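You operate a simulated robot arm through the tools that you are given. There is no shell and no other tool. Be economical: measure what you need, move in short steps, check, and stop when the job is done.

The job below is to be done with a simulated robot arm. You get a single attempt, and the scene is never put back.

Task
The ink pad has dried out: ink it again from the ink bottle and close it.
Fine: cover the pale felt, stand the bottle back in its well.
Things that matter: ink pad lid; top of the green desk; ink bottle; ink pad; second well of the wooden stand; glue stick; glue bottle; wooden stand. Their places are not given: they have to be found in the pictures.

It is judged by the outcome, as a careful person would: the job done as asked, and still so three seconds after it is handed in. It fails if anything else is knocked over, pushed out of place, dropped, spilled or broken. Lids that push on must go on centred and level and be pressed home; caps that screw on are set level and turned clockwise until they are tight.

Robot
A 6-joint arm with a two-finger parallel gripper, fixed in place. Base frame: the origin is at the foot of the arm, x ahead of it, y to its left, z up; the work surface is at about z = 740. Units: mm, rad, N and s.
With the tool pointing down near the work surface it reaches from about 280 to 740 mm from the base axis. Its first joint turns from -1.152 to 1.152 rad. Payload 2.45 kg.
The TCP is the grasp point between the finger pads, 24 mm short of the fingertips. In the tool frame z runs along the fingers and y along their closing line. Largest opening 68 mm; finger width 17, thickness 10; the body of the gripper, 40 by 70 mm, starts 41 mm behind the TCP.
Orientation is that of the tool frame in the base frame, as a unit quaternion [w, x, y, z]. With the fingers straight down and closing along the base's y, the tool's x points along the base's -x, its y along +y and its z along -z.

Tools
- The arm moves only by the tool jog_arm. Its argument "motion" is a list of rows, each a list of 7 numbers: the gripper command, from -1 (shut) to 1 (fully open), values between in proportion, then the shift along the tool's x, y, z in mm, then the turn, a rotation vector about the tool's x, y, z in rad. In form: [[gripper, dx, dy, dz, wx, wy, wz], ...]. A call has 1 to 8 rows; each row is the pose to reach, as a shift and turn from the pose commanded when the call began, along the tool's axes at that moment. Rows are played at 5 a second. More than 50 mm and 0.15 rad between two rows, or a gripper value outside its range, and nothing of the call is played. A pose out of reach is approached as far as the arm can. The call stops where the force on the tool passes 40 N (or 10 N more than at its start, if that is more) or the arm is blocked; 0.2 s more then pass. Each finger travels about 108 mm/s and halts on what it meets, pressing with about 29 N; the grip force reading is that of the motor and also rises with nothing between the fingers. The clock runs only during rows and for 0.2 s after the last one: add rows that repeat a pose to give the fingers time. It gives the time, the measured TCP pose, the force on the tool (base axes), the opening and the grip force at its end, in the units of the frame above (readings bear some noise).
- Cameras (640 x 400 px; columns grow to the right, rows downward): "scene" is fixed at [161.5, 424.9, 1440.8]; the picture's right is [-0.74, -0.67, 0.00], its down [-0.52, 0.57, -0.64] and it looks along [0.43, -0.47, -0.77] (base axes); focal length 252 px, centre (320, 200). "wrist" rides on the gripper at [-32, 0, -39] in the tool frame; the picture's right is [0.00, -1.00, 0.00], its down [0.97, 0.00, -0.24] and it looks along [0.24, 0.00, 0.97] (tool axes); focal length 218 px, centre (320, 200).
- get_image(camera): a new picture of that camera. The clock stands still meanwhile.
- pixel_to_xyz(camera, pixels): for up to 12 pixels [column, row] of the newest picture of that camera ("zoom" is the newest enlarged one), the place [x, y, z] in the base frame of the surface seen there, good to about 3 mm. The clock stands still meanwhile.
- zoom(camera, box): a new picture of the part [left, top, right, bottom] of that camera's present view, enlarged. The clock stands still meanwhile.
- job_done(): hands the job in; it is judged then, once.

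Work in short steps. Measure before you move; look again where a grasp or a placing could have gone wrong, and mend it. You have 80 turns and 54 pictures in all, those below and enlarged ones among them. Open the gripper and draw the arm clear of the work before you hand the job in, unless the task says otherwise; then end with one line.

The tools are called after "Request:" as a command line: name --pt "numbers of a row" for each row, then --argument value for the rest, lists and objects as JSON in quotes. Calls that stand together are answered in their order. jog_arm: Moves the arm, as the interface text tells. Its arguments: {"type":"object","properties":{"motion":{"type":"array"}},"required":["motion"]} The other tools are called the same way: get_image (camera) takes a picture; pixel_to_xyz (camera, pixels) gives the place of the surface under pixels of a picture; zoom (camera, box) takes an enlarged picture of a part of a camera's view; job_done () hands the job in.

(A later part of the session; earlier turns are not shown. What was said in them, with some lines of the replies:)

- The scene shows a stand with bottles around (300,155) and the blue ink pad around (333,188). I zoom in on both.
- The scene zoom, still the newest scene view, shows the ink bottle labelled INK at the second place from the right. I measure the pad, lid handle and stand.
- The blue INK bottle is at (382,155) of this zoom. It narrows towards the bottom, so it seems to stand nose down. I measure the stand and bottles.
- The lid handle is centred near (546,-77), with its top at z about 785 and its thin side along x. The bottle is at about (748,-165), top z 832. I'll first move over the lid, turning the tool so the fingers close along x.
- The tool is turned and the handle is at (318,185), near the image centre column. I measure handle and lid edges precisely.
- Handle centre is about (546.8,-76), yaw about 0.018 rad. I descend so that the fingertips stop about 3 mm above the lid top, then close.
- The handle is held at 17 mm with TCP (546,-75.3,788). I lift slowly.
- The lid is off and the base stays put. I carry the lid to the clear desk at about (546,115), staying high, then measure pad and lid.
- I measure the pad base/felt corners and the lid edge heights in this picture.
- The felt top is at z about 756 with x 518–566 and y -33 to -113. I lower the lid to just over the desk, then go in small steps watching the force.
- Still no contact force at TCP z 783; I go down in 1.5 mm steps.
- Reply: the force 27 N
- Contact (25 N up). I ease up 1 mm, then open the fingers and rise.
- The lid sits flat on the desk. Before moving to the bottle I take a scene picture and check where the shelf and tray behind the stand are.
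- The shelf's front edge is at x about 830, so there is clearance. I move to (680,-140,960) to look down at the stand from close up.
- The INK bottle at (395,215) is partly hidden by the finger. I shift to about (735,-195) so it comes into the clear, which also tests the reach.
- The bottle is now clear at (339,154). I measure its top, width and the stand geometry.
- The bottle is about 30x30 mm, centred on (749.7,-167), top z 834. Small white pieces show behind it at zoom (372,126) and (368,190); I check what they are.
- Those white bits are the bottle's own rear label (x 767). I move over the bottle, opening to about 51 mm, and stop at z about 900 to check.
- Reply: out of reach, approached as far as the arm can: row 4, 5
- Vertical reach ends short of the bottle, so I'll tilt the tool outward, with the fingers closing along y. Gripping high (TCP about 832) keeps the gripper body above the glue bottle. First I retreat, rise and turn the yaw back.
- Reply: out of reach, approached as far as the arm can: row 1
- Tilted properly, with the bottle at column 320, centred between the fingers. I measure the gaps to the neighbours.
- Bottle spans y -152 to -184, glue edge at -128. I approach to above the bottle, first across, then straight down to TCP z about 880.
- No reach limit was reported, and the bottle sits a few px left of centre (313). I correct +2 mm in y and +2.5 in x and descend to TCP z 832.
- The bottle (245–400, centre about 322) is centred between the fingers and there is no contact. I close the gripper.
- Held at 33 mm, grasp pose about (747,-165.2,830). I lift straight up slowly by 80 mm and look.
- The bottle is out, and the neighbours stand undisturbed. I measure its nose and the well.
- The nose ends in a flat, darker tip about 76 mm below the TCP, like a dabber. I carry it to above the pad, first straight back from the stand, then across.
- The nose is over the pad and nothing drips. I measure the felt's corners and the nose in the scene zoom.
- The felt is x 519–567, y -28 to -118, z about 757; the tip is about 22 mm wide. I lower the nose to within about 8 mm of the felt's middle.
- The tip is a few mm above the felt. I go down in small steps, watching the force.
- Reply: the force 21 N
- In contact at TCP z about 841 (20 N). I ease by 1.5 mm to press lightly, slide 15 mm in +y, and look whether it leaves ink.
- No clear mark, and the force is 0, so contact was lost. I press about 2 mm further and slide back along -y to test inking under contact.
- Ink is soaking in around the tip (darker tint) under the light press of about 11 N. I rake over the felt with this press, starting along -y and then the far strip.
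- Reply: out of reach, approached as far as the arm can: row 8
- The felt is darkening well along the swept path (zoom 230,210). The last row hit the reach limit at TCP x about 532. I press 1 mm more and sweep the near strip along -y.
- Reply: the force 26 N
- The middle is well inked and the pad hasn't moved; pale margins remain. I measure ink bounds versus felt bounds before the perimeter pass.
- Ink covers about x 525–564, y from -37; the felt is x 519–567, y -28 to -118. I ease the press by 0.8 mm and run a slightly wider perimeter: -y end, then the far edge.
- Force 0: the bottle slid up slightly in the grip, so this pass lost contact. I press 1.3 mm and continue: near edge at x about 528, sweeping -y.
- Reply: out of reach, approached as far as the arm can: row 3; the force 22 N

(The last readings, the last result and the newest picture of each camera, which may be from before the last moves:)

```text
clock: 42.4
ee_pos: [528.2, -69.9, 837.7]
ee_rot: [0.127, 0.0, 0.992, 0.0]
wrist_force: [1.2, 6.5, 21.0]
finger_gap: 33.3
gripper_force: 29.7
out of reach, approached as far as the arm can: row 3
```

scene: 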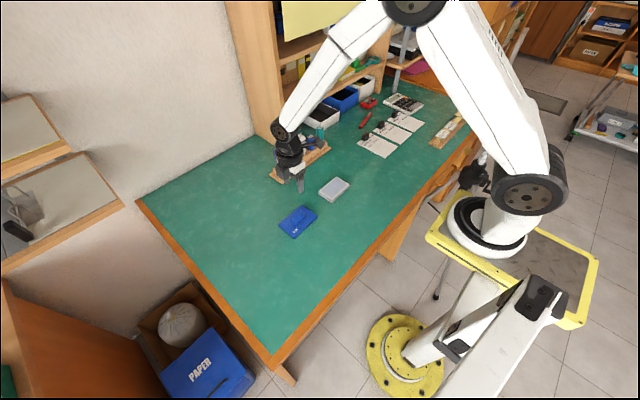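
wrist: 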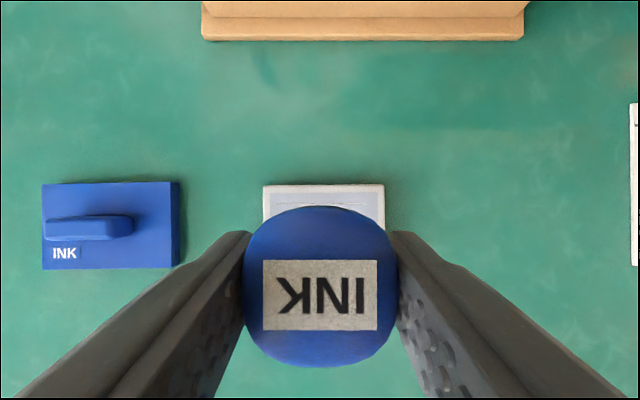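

Good contact (21 N) at x 528. I ease 0.4 mm, go on to the -y end and then across it.

Request:
jog_arm --pt "-1 -0.1 -10 -0.4 0 0 0" --pt "-1 -0.1 -20 -0.4 0 0 0" --pt "-1 -0.1 -30 -0.4 0 0 0" --pt "-1 -0.1 -40 -0.4 0 0 0" --pt "-1 -8 -40 1.7 0 0 0" --pt "-1 -16 -40 3.8 0 0 0" --pt "-1 -23 -40 5.6 0 0 0" --pt "-1 -28 -40 6.9 0 0 0"

Request:
zoom --camera "scene" --box '[325, 170, 365, 205]'

```text
clock: 44.2
ee_pos: [553.9, -110.3, 835.0]
ee_rot: [0.125, -0.001, 0.992, 0.0]
wrist_force: [-6.2, -0.5, 20.2]
finger_gap: 33.3
gripper_force: 29.0
```

```text
11.43 times, centred on (345, 188) of scene
```

zoom: 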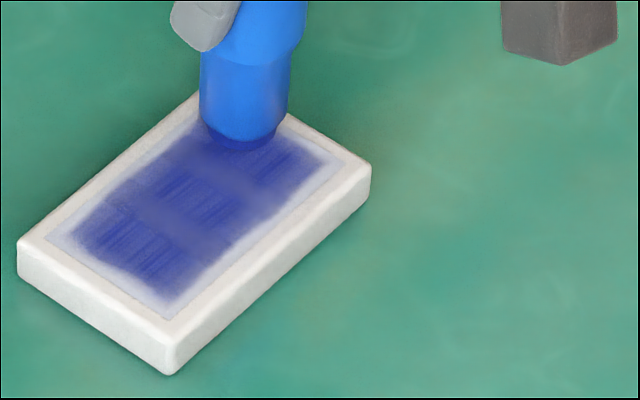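

The near edge still looks pale in a thin margin, so more passes are needed there; the far edge had no contact before. I continue with a contact pass along the far edge (+3 mm x).

Request:
jog_arm --pt "-1 -3 0 0.5 0 0 0" --pt "-1 -3 10 0.5 0 0 0" --pt "-1 -3 20 0.5 0 0 0" --pt "-1 -3 30 0.5 0 0 0" --pt "-1 -3 40 0.5 0 0 0" --pt "-1 -3 50 0.5 0 0 0" --pt "-1 -3 60 0.5 0 0 0" --pt "-1 -3 70 0.5 0 0 0"

Request:
jog_arm --pt "-1 0 6 0 0 0 0" --pt "-1 0 6 0 0 0 0" --pt "-1 6 6 -1.5 0 0 0" --pt "-1 12 6 -3 0 0 0" --pt "-1 18 6 -4.5 0 0 0" --pt "-1 23 6 -5.8 0 0 0" --pt "-1 28 6 -7.1 0 0 0" --pt "-1 28 6 -7.1 0 0 0"

Request:
zoom --camera "scene" --box '[325, 170, 365, 205]'

```text
clock: 46.0
ee_pos: [559.5, -39.1, 838.7]
ee_rot: [0.125, 0.0, 0.992, 0.0]
wrist_force: [0.0, -0.3, -0.9]
finger_gap: 33.3
gripper_force: 29.3
```

```text
clock: 47.8
ee_pos: [529.2, -34.2, 837.5]
ee_rot: [0.124, 0.0, 0.992, 0.0]
wrist_force: [0.9, 0.6, -0.3]
finger_gap: 32.9
gripper_force: 29.8
out of reach, approached as far as the arm can: row 7
```

```text
11.43 times, centred on (345, 188) of scene
```

zoom: 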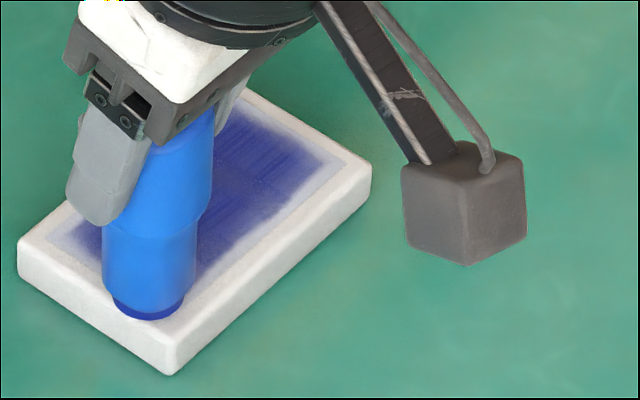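

No contact again at the end (force 0). I press 2 mm here at the near +y corner and check the force while sweeping along the near edge.

Request:
jog_arm --pt "-1 0.3 0 1 0 0 0" --pt "-1 0.5 0 2 0 0 0" --pt "-1 0.5 0 2 0 0 0" --pt "-1 0.5 -8 2 0 0 0"

```text
clock: 48.8
ee_pos: [530.9, -41.4, 836.7]
ee_rot: [0.126, -0.002, 0.992, 0.001]
wrist_force: [-0.2, 5.0, 13.0]
finger_gap: 33.2
gripper_force: 29.2
```

Contact at 13 N. I sweep the +y end across to the far side at this press.

Request:
jog_arm --pt "-1 1 7 -0.2 0 0 0" --pt "-1 1 8 -0.2 0 0 0" --pt "-1 -4.8 8 1.2 0 0 0" --pt "-1 -9.7 8 2.5 0 0 0" --pt "-1 -14.5 8 3.7 0 0 0" --pt "-1 -19.4 8 4.9 0 0 0" --pt "-1 -24.2 8 6.2 0 0 0" --pt "-1 -26.5 8 6.8 0 0 0"

Request:
zoom --camera "scene" --box '[325, 170, 365, 205]'

```text
clock: 50.6
ee_pos: [557.5, -34.0, 836.2]
ee_rot: [0.125, -0.001, 0.992, 0.001]
wrist_force: [-3.4, 1.5, 12.4]
finger_gap: 33.3
gripper_force: 29.3
out of reach, approached as far as the arm can: row 4, 5, 6, 7
```

```text
11.43 times, centred on (345, 188) of scene
```

zoom: 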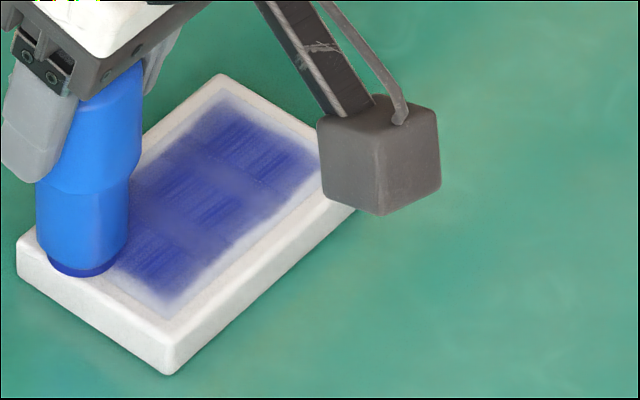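

Contact is good at the far +y corner. I sweep along the far edge towards -y.

Request:
jog_arm --pt "-1 0 -10 0 0 0 0" --pt "-1 0 -20 0 0 0 0" --pt "-1 0 -30 0 0 0 0" --pt "-1 0 -40 0 0 0 0" --pt "-1 0 -50 0 0 0 0" --pt "-1 0 -60 0 0 0 0" --pt "-1 0 -70 0 0 0 0" --pt "-1 0 -76 0 0 0 0"

Request:
jog_arm --pt "-1 4.8 0 -1.2 0 0 0" --pt "-1 9.7 0 -2.5 0 0 0" --pt "-1 14.5 0 -3.7 0 0 0" --pt "-1 19.4 0 -4.9 0 0 0" --pt "-1 24.2 0 -6.2 0 0 0" --pt "-1 28 0 -7.1 0 0 0"

Request:
zoom --camera "scene" --box '[325, 170, 365, 205]'

```text
clock: 52.4
ee_pos: [557.7, -110.9, 834.8]
ee_rot: [0.125, -0.001, 0.992, 0.0]
wrist_force: [0.3, 4.8, 14.0]
finger_gap: 33.3
gripper_force: 28.8
```

```text
clock: 53.8
ee_pos: [528.3, -109.3, 836.5]
ee_rot: [0.124, -0.001, 0.992, 0.0]
wrist_force: [1.9, 0.0, 5.4]
finger_gap: 33.4
gripper_force: 28.7
```

```text
11.43 times, centred on (345, 188) of scene
```

zoom: 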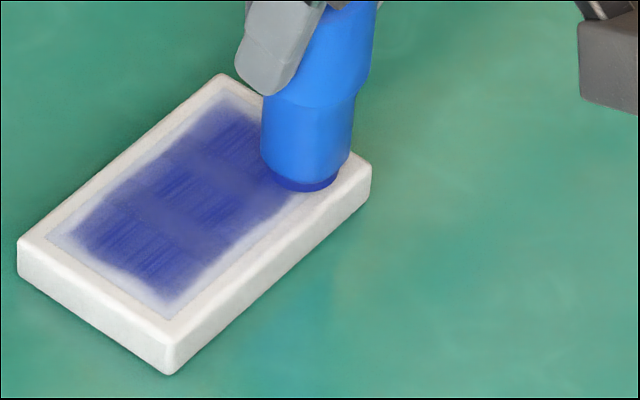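

The far and -y edges have been passed with contact. I do one near-edge pass towards +y with contact, then lift off and look.

Request:
jog_arm --pt "-1 0.1 0 0.5 0 0 0" --pt "-1 0.1 11 0.6 0 0 0" --pt "-1 0.1 22 0.6 0 0 0" --pt "-1 0.1 33 0.6 0 0 0" --pt "-1 0.1 44 0.6 0 0 0" --pt "-1 0.1 55 0.6 0 0 0" --pt "-1 0.1 66 0.6 0 0 0" --pt "-1 0.1 75 0.6 0 0 0"

Request:
jog_arm --pt "-1 -2 0 -8 0 0 0" --pt "-1 -7.4 0 -29 0 0 0" --pt "-1 -50 0 -35 0 0 0" --pt "-1 -90 -20 -30 0 0 0" --pt "-1 -120 -60 -25 0 0 0" --pt "-1 -120 -60 -25 0 0 0"

Request:
zoom --camera "scene" --box '[325, 170, 365, 205]'

```text
clock: 55.6
ee_pos: [527.6, -36.5, 836.1]
ee_rot: [0.124, 0.001, 0.992, 0.0]
wrist_force: [-0.1, -4.8, 11.3]
finger_gap: 33.2
gripper_force: 28.9
```

```text
refused: row 5 steps farther than a row can; nothing moved
```

```text
11.43 times, centred on (345, 188) of scene
```

zoom: 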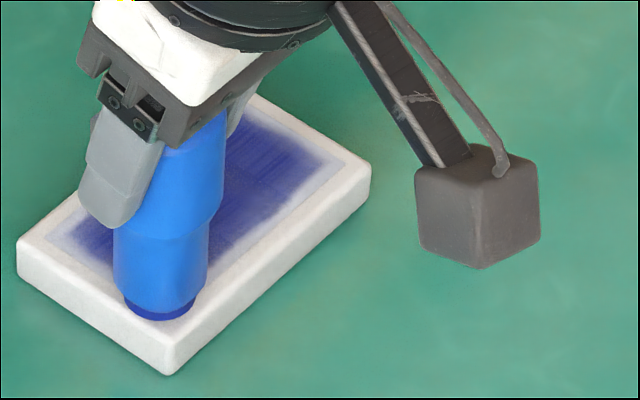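

The near-edge pass kept contact but the margin barely changed. The last motion was refused as too long a step. I lift and move towards the stand in shorter steps to see the whole felt.

Request:
jog_arm --pt "-1 -2 0 -8 0 0 0" --pt "-1 -7.4 0 -29 0 0 0" --pt "-1 -15 0 -58 0 0 0" --pt "-1 -55 0 -52 0 0 0" --pt "-1 -95 -10 -42 0 0 0" --pt "-1 -130 -35 -33 0 0 0" --pt "-1 -130 -35 -33 0 0 0"

Request:
zoom --camera "scene" --box '[325, 170, 365, 205]'

```text
clock: 57.2
ee_pos: [644.8, -73.7, 900.4]
ee_rot: [0.124, 0.0, 0.992, 0.0]
wrist_force: [-0.4, -1.1, -0.3]
finger_gap: 33.5
gripper_force: 28.7
out of reach, approached as far as the arm can: row 2
```

```text
11.43 times, centred on (345, 188) of scene
```

zoom: 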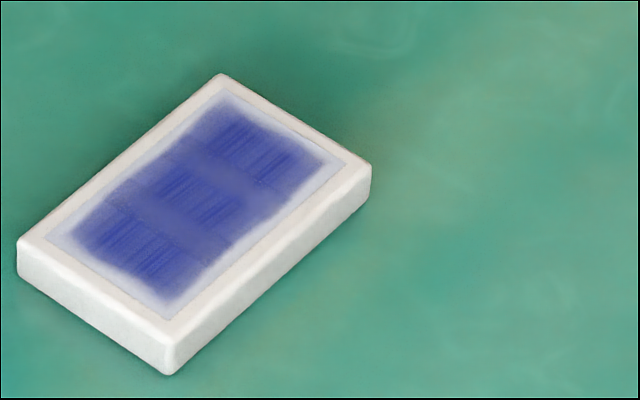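

The felt is broadly dark blue with a faded rim. I measure whether the faded margin is real and whether it moved with my passes.

Request:
pixel_to_xyz --camera "zoom" --pixels '[[78, 238], [57, 240], [160, 300], [168, 312], [205, 275], [215, 280], [300, 183], [322, 175], [115, 195], [110, 190], [230, 108], [222, 95]]'

Request:
zoom --camera "scene" --box '[326, 176, 352, 202]'

```text
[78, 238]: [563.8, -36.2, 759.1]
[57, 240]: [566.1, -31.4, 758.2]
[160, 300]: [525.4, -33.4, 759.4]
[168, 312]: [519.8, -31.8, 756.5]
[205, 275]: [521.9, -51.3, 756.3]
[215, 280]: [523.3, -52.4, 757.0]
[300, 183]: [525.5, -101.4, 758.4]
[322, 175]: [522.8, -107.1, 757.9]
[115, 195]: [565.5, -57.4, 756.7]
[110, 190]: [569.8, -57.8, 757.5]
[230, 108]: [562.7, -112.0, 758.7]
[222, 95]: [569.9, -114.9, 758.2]
```

```text
15.38 times, centred on (339, 189) of scene
```

zoom: 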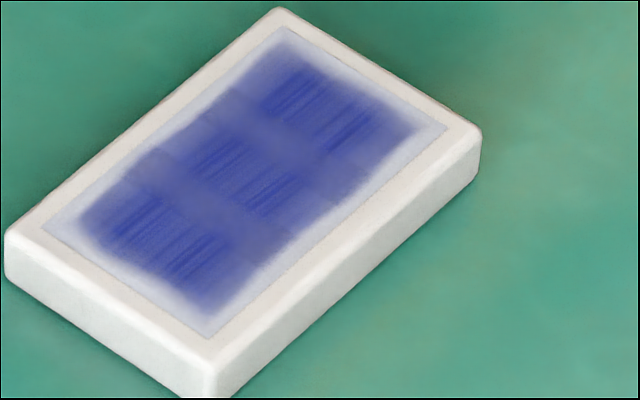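

A pale margin of about 4–5 mm remains, so I make one more perimeter pass about 4 mm further out. First I go back above the far -y corner.

Request:
jog_arm --pt "-1 27 -10 -7 0 0 0" --pt "-1 54 -20 -14 0 0 0" --pt "-1 81.4 -39 -20.7 0 0 0" --pt "-1 88 -39 5 0 0 0" --pt "-1 94.7 -39 31.6 0 0 0" --pt "-1 96.4 -39 38 0 0 0" --pt "-1 96.4 -39 38 0 0 0"

Request:
jog_arm --pt "-1 0.25 0 1 0 0 0" --pt "-1 0.5 0 2 0 0 0" --pt "-1 0.75 0 3 0 0 0" --pt "-1 0.75 0 3 0 0 0"

```text
clock: 58.8
ee_pos: [562.2, -110.7, 837.6]
ee_rot: [0.124, 0.001, 0.992, 0.0]
wrist_force: [-0.1, -0.2, -0.5]
finger_gap: 33.3
gripper_force: 28.7
```

```text
clock: 59.8
ee_pos: [562.7, -110.1, 836.0]
ee_rot: [0.126, -0.001, 0.992, 0.001]
wrist_force: [-2.4, 0.5, 9.0]
finger_gap: 33.3
gripper_force: 28.7
```

Contact at 9 N. I sweep the far edge to +y at x 562.

Request:
jog_arm --pt "-1 0 -2 0.2 0 0 0" --pt "-1 0 10 0.3 0 0 0" --pt "-1 0 22 0.3 0 0 0" --pt "-1 0 34 0.3 0 0 0" --pt "-1 0 46 0.3 0 0 0" --pt "-1 0 58 0.3 0 0 0" --pt "-1 0 70 0.3 0 0 0" --pt "-1 0 81 0.3 0 0 0"

Request:
zoom --camera "scene" --box '[325, 170, 365, 205]'

```text
clock: 61.6
ee_pos: [562.5, -28.1, 835.0]
ee_rot: [0.126, 0.0, 0.992, -0.001]
wrist_force: [-1.2, -4.3, 14.1]
finger_gap: 33.2
gripper_force: 29.1
```

```text
11.43 times, centred on (345, 188) of scene
```

zoom: 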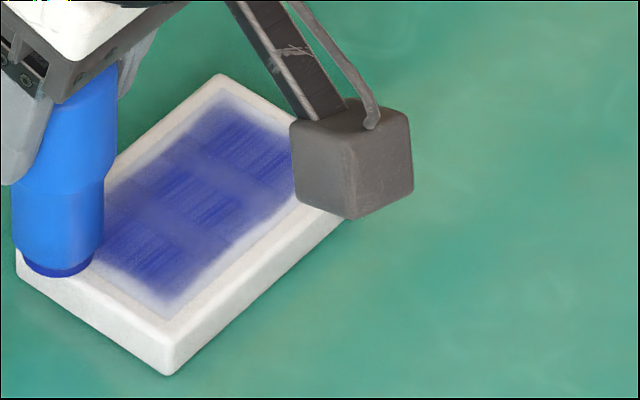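

The far margin looks slimmer. I continue across the +y end at y about -29.

Request:
jog_arm --pt "-1 4.8 0 -1.2 0 0 0" --pt "-1 9.7 0 -2.5 0 0 0" --pt "-1 14.5 0 -3.7 0 0 0" --pt "-1 19.4 0 -4.9 0 0 0" --pt "-1 24.2 0 -6.2 0 0 0" --pt "-1 29 0 -7.4 0 0 0" --pt "-1 32 0 -8.2 0 0 0" --pt "-1 32 0 -8.2 0 0 0"

Request:
jog_arm --pt "-1 0.1 -10 0.2 0 0 0" --pt "-1 1.6 -20 0 0 0 0" --pt "-1 2.6 -30 -0.3 0 0 0" --pt "-1 3.6 -42 -0.5 0 0 0" --pt "-1 4.5 -54 -0.7 0 0 0" --pt "-1 5 -66 -0.9 0 0 0" --pt "-1 5 -76 -0.9 0 0 0" --pt "-1 5 -83 -0.9 0 0 0"

Request:
zoom --camera "scene" --box '[325, 170, 365, 205]'

```text
clock: 63.4
ee_pos: [531.9, -28.3, 835.9]
ee_rot: [0.125, -0.001, 0.992, 0.002]
wrist_force: [6.3, 1.8, 18.8]
finger_gap: 33.2
gripper_force: 29.1
out of reach, approached as far as the arm can: row 7
```

```text
clock: 65.2
ee_pos: [524.1, -111.7, 833.2]
ee_rot: [0.125, 0.0, 0.992, 0.0]
wrist_force: [-1.0, 7.1, 25.1]
finger_gap: 33.3
gripper_force: 29.3
```

```text
11.43 times, centred on (345, 188) of scene
```

zoom: 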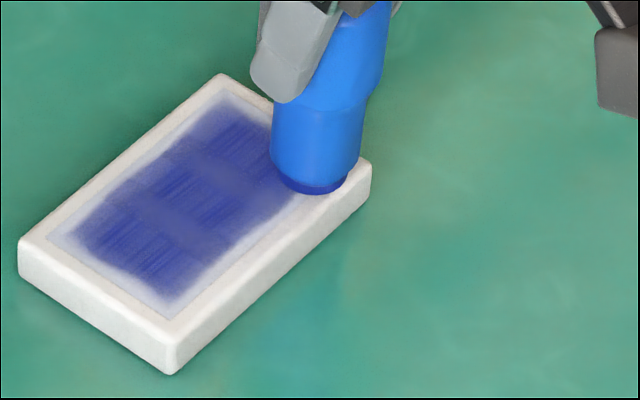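

The margin stays the same after passing fully over it, so the fade is how the felt's edge looks; the felt is covered, and the pad hasn't moved. I lift and carry the bottle back to above its well along the path I came by.

Request:
jog_arm --pt "-1 -2 0 -8 0 0 0" --pt "-1 -11 0 -44 0 0 0" --pt "-1 -20.3 0 -79.5 0 0 0" --pt "-1 -61 -18 -69 0 0 0" --pt "-1 -102 -36 -58.7 0 0 0" --pt "-1 -142.4 -53 -48.4 0 0 0" --pt "-1 -142.4 -53 -48.4 0 0 0"

```text
clock: 66.8
ee_pos: [650.5, -163.4, 918.6]
ee_rot: [0.124, 0.001, 0.992, 0.0]
wrist_force: [-0.3, -0.1, -0.3]
finger_gap: 33.2
gripper_force: 29.1
```

I now go to the exact pose I had after lifting, (747.3,-165.8,915.5), to compare the bottle's look with the earlier picture.

Request:
jog_arm --pt "-1 -31 -1 8 0 0 0" --pt "-1 -62 -2 16 0 0 0" --pt "-1 -93.3 -2 25.5 0 0 0" --pt "-1 -93.3 -2 25.5 0 0 0"

Request:
zoom --camera "scene" --box '[300, 110, 340, 155]'

```text
clock: 67.8
ee_pos: [747.8, -165.2, 916.1]
ee_rot: [0.124, 0.0, 0.992, 0.0]
wrist_force: [0.0, -0.5, -0.1]
finger_gap: 33.4
gripper_force: 28.6
```

```text
8.89 times, centred on (320, 132) of scene
```

zoom: 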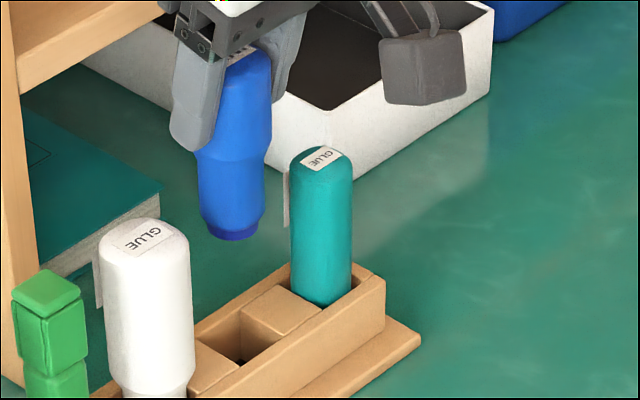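

The bottle hangs just as before, about 3 mm higher in the grip and with no visible tilt. I descend 70 mm towards the well and look before the rest.

Request:
jog_arm --pt "-1 7.8 -0.6 29 0 0 0" --pt "-1 11.6 -0.6 44 0 0 0" --pt "-1 14.2 -0.6 54 0 0 0" --pt "-1 16 -0.6 61 0 0 0" --pt "-1 17.7 -0.6 67.8 0 0 0" --pt "-1 17.7 -0.6 67.8 0 0 0"

Request:
zoom --camera "scene" --box '[295, 115, 335, 160]'

```text
clock: 69.2
ee_pos: [745.1, -165.7, 845.2]
ee_rot: [0.125, -0.001, 0.992, 0.0]
wrist_force: [2.2, 0.1, -1.0]
finger_gap: 33.5
gripper_force: 29.0
```

```text
8.89 times, centred on (315, 138) of scene
```

zoom: 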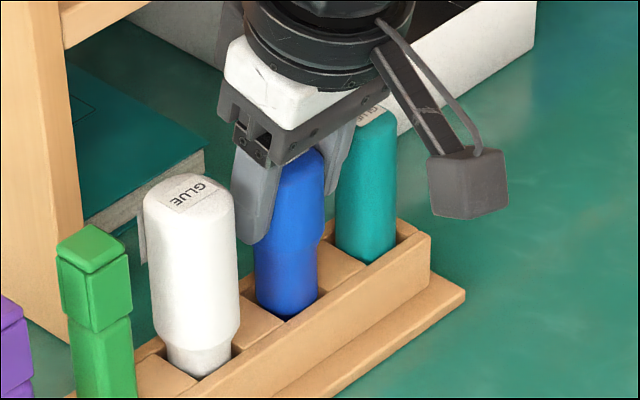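

The nose is in the well, with a slight side force of 2.2 N in x. I nudge +1 mm in x and continue down 12 mm in small steps.

Request:
jog_arm --pt "-1 -1 0 0.3 0 0 0" --pt "-1 0.2 0 5 0 0 0" --pt "-1 1.2 0 9 0 0 0" --pt "-1 2 0 12 0 0 0" --pt "-1 2 0 12 0 0 0"

```text
clock: 70.4
ee_pos: [747.5, -167.1, 834.1]
ee_rot: [0.125, -0.001, 0.992, 0.0]
wrist_force: [-1.7, 0.0, -1.0]
finger_gap: 33.5
gripper_force: 29.4
```

No floor contact yet at z 834. I continue down in 2 mm steps.

Request:
jog_arm --pt "-1 0.5 0.5 2 0 0 0" --pt "-1 1 0.5 4 0 0 0" --pt "-1 1 0.5 4 0 0 0"

Request:
jog_arm --pt "-1 0.5 0 2 0 0 0" --pt "-1 0.5 0 2 0 0 0"

```text
clock: 71.2
ee_pos: [746.7, -167.5, 829.3]
ee_rot: [0.125, 0.0, 0.992, 0.0]
wrist_force: [-1.4, 1.3, -1.2]
finger_gap: 33.2
gripper_force: 28.7
```

```text
clock: 71.8
ee_pos: [747.0, -168.1, 827.7]
ee_rot: [0.124, 0.0, 0.992, 0.001]
wrist_force: [-0.9, 3.6, -0.4]
finger_gap: 33.1
gripper_force: 29.6
```

A side force builds in y (3.6 N) and y reads -168 against -165.5 originally. I shift +2 mm in y and step down further.

Request:
jog_arm --pt "-1 0 1 0 0 0 0" --pt "-1 0 2 0 0 0 0" --pt "-1 0.3 2 1 0 0 0" --pt "-1 0.5 2 2 0 0 0" --pt "-1 0.5 2 2 0 0 0"

Request:
zoom --camera "scene" --box '[295, 115, 335, 160]'

```text
clock: 73.0
ee_pos: [747.2, -165.5, 824.0]
ee_rot: [0.126, 0.001, 0.992, 0.0]
wrist_force: [-2.0, -1.7, 2.5]
finger_gap: 33.4
gripper_force: 28.6
```

```text
8.89 times, centred on (315, 138) of scene
```

zoom: 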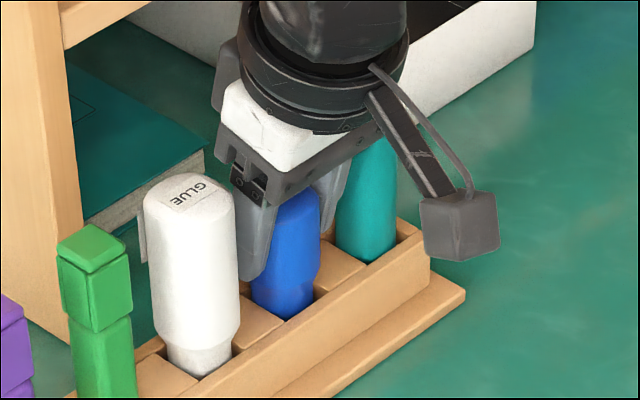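

Floor contact starts (2.5 N) and the neighbours look untouched. One more mm to confirm.

Request:
jog_arm --pt "-1 0.2 0 1 0 0 0" --pt "-1 0.2 0 1 0 0 0"

```text
clock: 73.6
ee_pos: [746.5, -164.9, 824.6]
ee_rot: [0.126, 0.0, 0.992, 0.0]
wrist_force: [-7.3, -0.4, 17.2]
finger_gap: 33.3
gripper_force: 28.6
```

Seated (17 N). I ease off, open to 44 mm as before, and rise straight up.

Request:
jog_arm --pt "-1 -0.2 0 -0.8 0 0 0" --pt "0.27 -0.2 0 -0.8 0 0 0" --pt "0.27 -0.2 0 -0.8 0 0 0"

Request:
jog_arm --pt "0.27 -3 0 -11.6 0 0 0" --pt "0.27 -6.2 0 -24.2 0 0 0" --pt "0.27 -11.1 0 -43.6 0 0 0" --pt "0.27 -16 0 -63 0 0 0" --pt "0.27 -22.2 0 -87 0 0 0" --pt "0.27 -22.2 0 -87 0 0 0"

Request:
get_image --camera "wrist"

```text
clock: 74.4
ee_pos: [748.3, -164.8, 822.4]
ee_rot: [0.125, 0.0, 0.992, 0.0]
wrist_force: [-0.2, -0.1, 0.2]
finger_gap: 43.1
gripper_force: 0.1
```

```text
clock: 75.8
ee_pos: [745.1, -165.0, 914.5]
ee_rot: [0.124, -0.001, 0.992, 0.001]
wrist_force: [-0.6, -0.2, 0.0]
finger_gap: 43.1
gripper_force: 0.1
```

```text
7 pictures are left
```

wrist: 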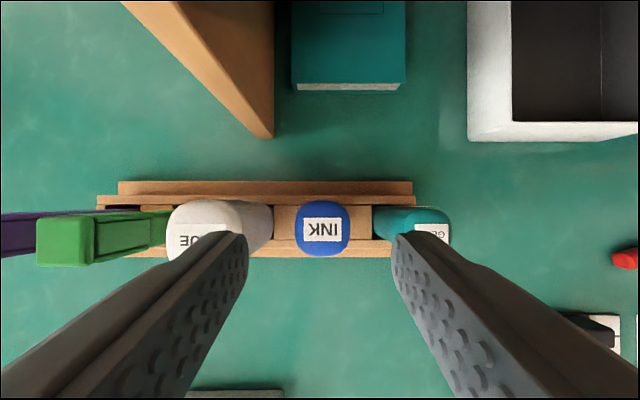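

The bottle stands upright in its well between its undisturbed neighbours. I retreat, remove the tilt and turn the tool for the lid.

Request:
jog_arm --pt "0.3 30 0 -18 0 0 0" --pt "0.3 60 0 -36 0 0.1 0" --pt "0.3 89.5 0 -53.7 0 0.2 0" --pt "0.3 89.5 0 -53.7 0 0.25 0" --pt "0.3 89.5 0 -53.7 0 0.25 0"

Request:
jog_arm --pt "0.3 12.5 34.5 5 0 0 -0.14" --pt "0.3 25 69 10 0 0 -0.28" --pt "0.3 37.5 104 15 0 0 -0.42" --pt "0.3 50 138 20 0 0 -0.56" --pt "0.3 62.5 173 25 0 0 -0.7" --pt "0.3 75 207 30 0 0 -0.84" --pt "0.3 87 242 35 0 0 -0.98" --pt "0.3 100 276 40 0 0 -1.12"

Request:
jog_arm --pt "0.3 0 0 0 0 0 -0.15" --pt "0.3 0 0 0 0 0 -0.3" --pt "0.3 0 0 0 0 0 -0.45" --pt "0.3 0 0 0 0 0 -0.469" --pt "0.3 0 0 0 0 0 -0.469"

```text
clock: 77.0
ee_pos: [647.2, -163.4, 945.7]
ee_rot: [-0.001, 0.0, 1.0, 0.0]
wrist_force: [-0.2, -0.3, 0.1]
finger_gap: 44.6
gripper_force: 0.1
```

```text
clock: 78.8
ee_pos: [549.0, 110.9, 906.6]
ee_rot: [0.001, -0.532, 0.847, 0.001]
wrist_force: [-0.1, 0.5, 0.9]
finger_gap: 44.1
gripper_force: 0.1
```

```text
clock: 80.0
ee_pos: [547.8, 111.9, 906.3]
ee_rot: [-0.001, 0.714, -0.7, 0.0]
wrist_force: [0.4, 0.6, -0.2]
finger_gap: 44.1
gripper_force: 0.1
```

The tool is over the lid in the old orientation. I descend to the grasp pose where I released it, (543.8,113.3,778), and close.

Request:
jog_arm --pt "0.3 -1.5 4 40 0 0 0" --pt "0.3 -1.5 4 80 0 0 0" --pt "0.3 -1.5 4 110 0 0 0" --pt "0.3 -1.5 4 122 0 0 0" --pt "0.3 -1.5 4 127.5 0 0 0" --pt "0.3 -1.5 4 127.5 0 0 0"

Request:
jog_arm --pt "-1 0 0 0 0 0 0" --pt "-1 0 0 0 0 0 0" --pt "-1 0 0 0 0 0 0"

```text
clock: 81.4
ee_pos: [544.5, 115.1, 775.8]
ee_rot: [0.0, 0.713, -0.701, 0.001]
wrist_force: [0.1, -0.4, -0.1]
finger_gap: 44.2
gripper_force: 0.0
```

```text
clock: 82.2
ee_pos: [544.8, 114.8, 776.4]
ee_rot: [0.0, 0.713, -0.701, 0.0]
wrist_force: [-1.1, -0.4, -1.5]
finger_gap: 17.0
gripper_force: 29.0
```

Held at 17 mm. I lift 70 mm and carry the lid back to above the pad.

Request:
jog_arm --pt "-1 0 0 -15 0 0 0" --pt "-1 0 0 -50 0 0 0" --pt "-1 0 0 -70 0 0 0" --pt "-1 45 0 -70 0 0 0" --pt "-1 90 0 -70 0 0 0" --pt "-1 135 0 -70 0 0 0" --pt "-1 180 1 -70 0 0 0" --pt "-1 190 2 -70 0 0 0"

Request:
jog_arm --pt "-1 0 0 10 0 0 0" --pt "-1 0 0 30 0 0 0" --pt "-1 0 0 40 0 0 0" --pt "-1 0 0 40 0 0 0" --pt "-1 0 0 40 0 0 0"

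Request:
zoom --camera "scene" --box '[310, 160, 365, 210]'

```text
clock: 84.0
ee_pos: [541.0, -79.1, 844.8]
ee_rot: [0.0, 0.714, -0.7, 0.0]
wrist_force: [-0.1, 0.1, 0.3]
finger_gap: 17.0
gripper_force: 29.0
```

```text
clock: 85.2
ee_pos: [544.8, -77.7, 807.0]
ee_rot: [0.0, 0.713, -0.701, 0.001]
wrist_force: [0.3, -0.3, 0.2]
finger_gap: 17.2
gripper_force: 28.8
```

```text
8.00 times, centred on (338, 185) of scene
```

zoom: 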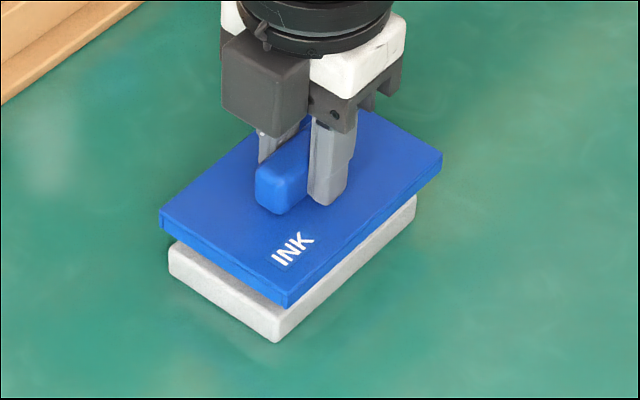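

The lid is about 19 mm above its seat. I measure lid and base corners to centre it.

Request:
pixel_to_xyz --camera "zoom" --pixels '[[163, 212], [288, 294], [438, 153], [225, 253], [365, 222], [176, 260], [276, 335], [412, 210], [225, 295], [345, 270], [228, 300], [350, 262]]'

```text
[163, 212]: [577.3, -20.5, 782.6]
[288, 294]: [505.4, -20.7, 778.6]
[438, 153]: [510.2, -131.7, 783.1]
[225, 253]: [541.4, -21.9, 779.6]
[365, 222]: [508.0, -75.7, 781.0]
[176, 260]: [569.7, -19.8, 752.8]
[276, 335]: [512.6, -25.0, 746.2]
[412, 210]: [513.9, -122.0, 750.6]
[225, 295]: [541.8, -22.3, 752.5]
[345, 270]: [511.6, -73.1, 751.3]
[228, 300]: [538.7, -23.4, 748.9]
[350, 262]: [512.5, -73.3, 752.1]
```

By the corners the lid overhangs about 1 mm at +y but about 9 mm at -y, and the TCP reads y -77.7 against the original -75.3 (plus about 1.5 mm grip offset). I shift +3.7 mm in y and +1 in x, and lower to just above contact.

Request:
jog_arm --pt "-1 -3.7 -1.0 0 0 0 0" --pt "-1 -3.7 -1.0 5 0 0 0" --pt "-1 -3.7 -1.0 5 0 0 0" --pt "-1 -3.7 -1.0 5 0 0 0"

Request:
zoom --camera "scene" --box '[310, 160, 365, 210]'

```text
clock: 86.2
ee_pos: [546.2, -73.9, 802.0]
ee_rot: [-0.001, 0.713, -0.701, 0.0]
wrist_force: [-0.2, -0.8, -0.7]
finger_gap: 17.0
gripper_force: 29.3
```

```text
8.00 times, centred on (338, 185) of scene
```

zoom: 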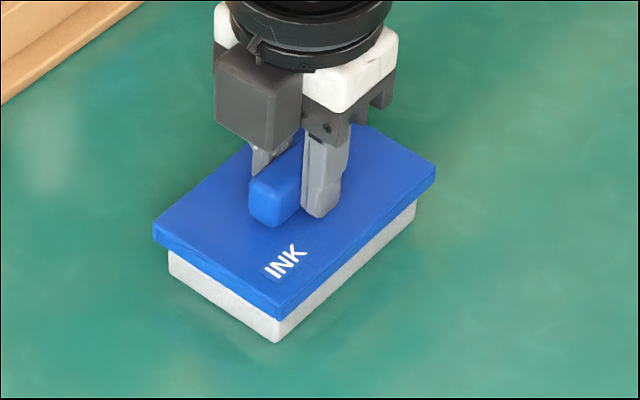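

Request:
pixel_to_xyz --camera "zoom" --pixels '[[215, 274], [200, 262], [250, 295], [340, 250], [390, 205], [310, 280], [433, 165], [215, 308], [240, 325], [345, 275], [390, 235], [414, 212]]'

```text
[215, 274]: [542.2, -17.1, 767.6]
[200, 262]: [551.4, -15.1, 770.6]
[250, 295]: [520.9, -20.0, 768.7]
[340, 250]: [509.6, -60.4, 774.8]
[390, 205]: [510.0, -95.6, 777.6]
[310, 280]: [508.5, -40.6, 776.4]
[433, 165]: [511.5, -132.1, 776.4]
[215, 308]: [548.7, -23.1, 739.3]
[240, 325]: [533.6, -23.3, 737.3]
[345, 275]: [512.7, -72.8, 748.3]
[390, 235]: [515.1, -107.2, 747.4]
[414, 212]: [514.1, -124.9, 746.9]
```

The TCP reads (546.2,-73.9), matching the original seat plus the regrip offset, and the near overhang is even. I lower gently and watch side forces.

Request:
jog_arm --pt "-1 0 0 4 0 0 0" --pt "-1 0 0 8 0 0 0" --pt "-1 0 0 10 0 0 0" --pt "-1 0 0 10 0 0 0"

```text
clock: 87.2
ee_pos: [547.2, -74.1, 791.8]
ee_rot: [0.0, 0.713, -0.701, 0.0]
wrist_force: [0.0, 0.6, 0.3]
finger_gap: 17.1
gripper_force: 29.3
```

No force yet at 791.8. Seated should be about 787; I continue in 1.5 mm steps.

Request:
jog_arm --pt "-1 0 0 1.5 0 0 0" --pt "-1 0 0 3 0 0 0" --pt "-1 0 0 3 0 0 0"

Request:
jog_arm --pt "-1 0 0 1 0 0 0" --pt "-1 0 0 2 0 0 0" --pt "-1 0 0 2 0 0 0"

```text
clock: 88.0
ee_pos: [545.8, -73.9, 790.3]
ee_rot: [0.0, 0.714, -0.701, 0.0]
wrist_force: [0.5, -0.9, -0.4]
finger_gap: 17.3
gripper_force: 29.1
```

```text
clock: 88.8
ee_pos: [546.6, -76.0, 786.6]
ee_rot: [0.0, 0.714, -0.7, 0.0]
wrist_force: [-0.4, 1.1, -0.4]
finger_gap: 17.2
gripper_force: 29.3
```

Still free with negligible side force, so the lid is going over the base. I continue in small steps.

Request:
jog_arm --pt "-1 0 0 1 0 0 0" --pt "-1 0 0 2 0 0 0" --pt "-1 0 0 2 0 0 0"

Request:
zoom --camera "scene" --box '[310, 160, 365, 210]'

```text
clock: 89.6
ee_pos: [545.5, -73.6, 785.1]
ee_rot: [-0.001, 0.714, -0.7, 0.0]
wrist_force: [-2.8, -2.9, 13.7]
finger_gap: 17.0
gripper_force: 29.0
```

```text
8.00 times, centred on (338, 185) of scene
```

zoom: 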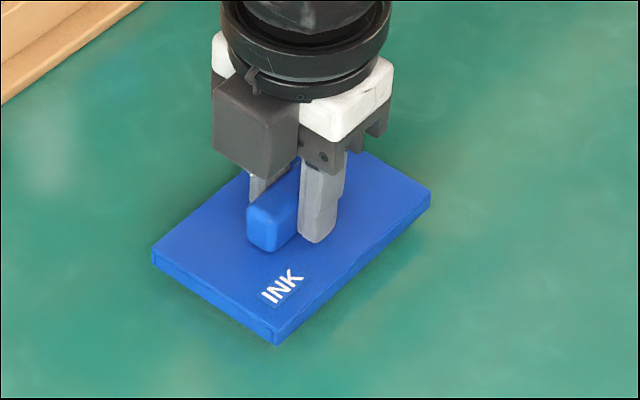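

The lid sits down level over the base (13.7 N). I press it home up to near the force limit.

Request:
jog_arm --pt "-1 0 0 1 0 0 0" --pt "-1 0 0 2 0 0 0" --pt "-1 0 0 2 0 0 0"

Request:
pixel_to_xyz --camera "zoom" --pixels '[[190, 240], [270, 320], [400, 195], [330, 165], [230, 210], [330, 265]]'

```text
clock: 90.4
ee_pos: [546.3, -73.4, 784.2]
ee_rot: [-0.001, 0.714, -0.7, 0.001]
wrist_force: [-9.5, 3.2, 36.9]
finger_gap: 17.3
gripper_force: 29.0
```

```text
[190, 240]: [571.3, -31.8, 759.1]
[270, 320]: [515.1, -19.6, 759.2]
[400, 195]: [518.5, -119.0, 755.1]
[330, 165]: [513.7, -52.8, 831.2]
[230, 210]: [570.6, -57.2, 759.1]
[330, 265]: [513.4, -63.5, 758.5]
```

Solid at 37 N with the lid top at about 759, level. I ease off, open and rise.

Request:
jog_arm --pt "-1 0 0 -1.8 0 0 0" --pt "-1 0 0 -1.8 0 0 0" --pt "0.3 0 0 -1.8 0 0 0" --pt "0.3 0 0 -1.8 0 0 0" --pt "0.3 0 0 -30 0 0 0" --pt "0.3 0 0 -70 0 0 0" --pt "0.3 0 0 -110 0 0 0" --pt "0.3 0 0 -110 0 0 0"

Request:
get_image --camera "wrist"

Request:
pixel_to_xyz --camera "wrist" --pixels '[[285, 130], [355, 130], [285, 230], [355, 230], [319, 180], [300, 250], [300, 110], [400, 180]]'

```text
clock: 92.2
ee_pos: [544.8, -74.8, 891.4]
ee_rot: [0.0, 0.713, -0.701, 0.0]
wrist_force: [0.1, 0.1, 0.8]
finger_gap: 44.0
gripper_force: 0.1
```

```text
3 pictures are left
```

wrist: 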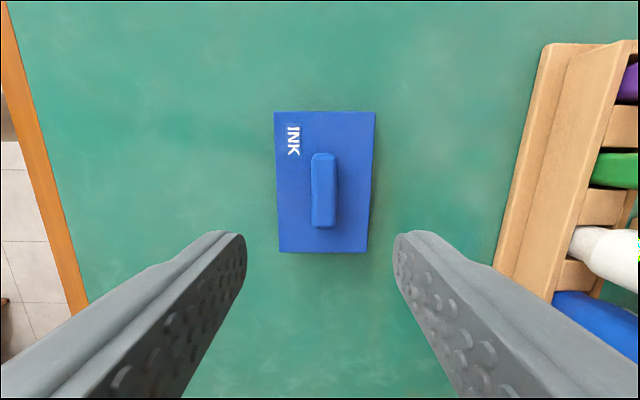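

```text
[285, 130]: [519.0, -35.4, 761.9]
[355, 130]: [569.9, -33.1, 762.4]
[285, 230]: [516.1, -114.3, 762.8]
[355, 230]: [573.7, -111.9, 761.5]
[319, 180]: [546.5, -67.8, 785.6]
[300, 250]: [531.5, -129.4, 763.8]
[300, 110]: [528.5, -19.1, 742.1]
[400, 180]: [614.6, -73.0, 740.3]
```

The lid top reads about 762 all over, as at the start, level and centred. I draw the arm up clear of the work and check once more.

Request:
jog_arm --pt "0.3 -10 15 -45 0 0 0" --pt "0.3 -20 30 -90 0 0 0" --pt "0.3 -30 45 -135 0 0 0" --pt "0.3 -40 60 -180 0 0 0" --pt "0.3 -50 75 -220 0 0 0" --pt "0.3 -50 75 -220 0 0 0"

Request:
zoom --camera "scene" --box '[250, 100, 370, 220]'

```text
clock: 93.6
ee_pos: [470.6, -29.0, 1112.7]
ee_rot: [0.0, 0.713, -0.701, 0.0]
wrist_force: [-0.3, 0.3, 0.6]
finger_gap: 44.2
gripper_force: 0.1
```

```text
3.33 times, centred on (310, 160) of scene
```

zoom: 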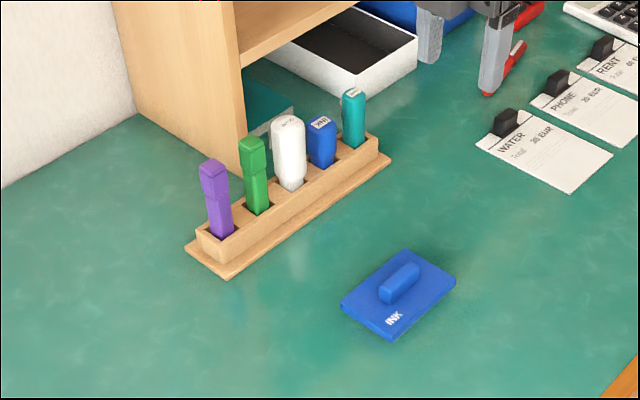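

The pad is closed and level, the ink bottle is back in the second well, and everything else is in place. I hand the job in.

Request:
job_done

```text
The job is handed in.
```

I re-inked the pad from the ink bottle, pressed the lid home level and stood the bottle back in its well; a faint pale edge of about 4–5 mm still showed around the felt after repeated passes over it.
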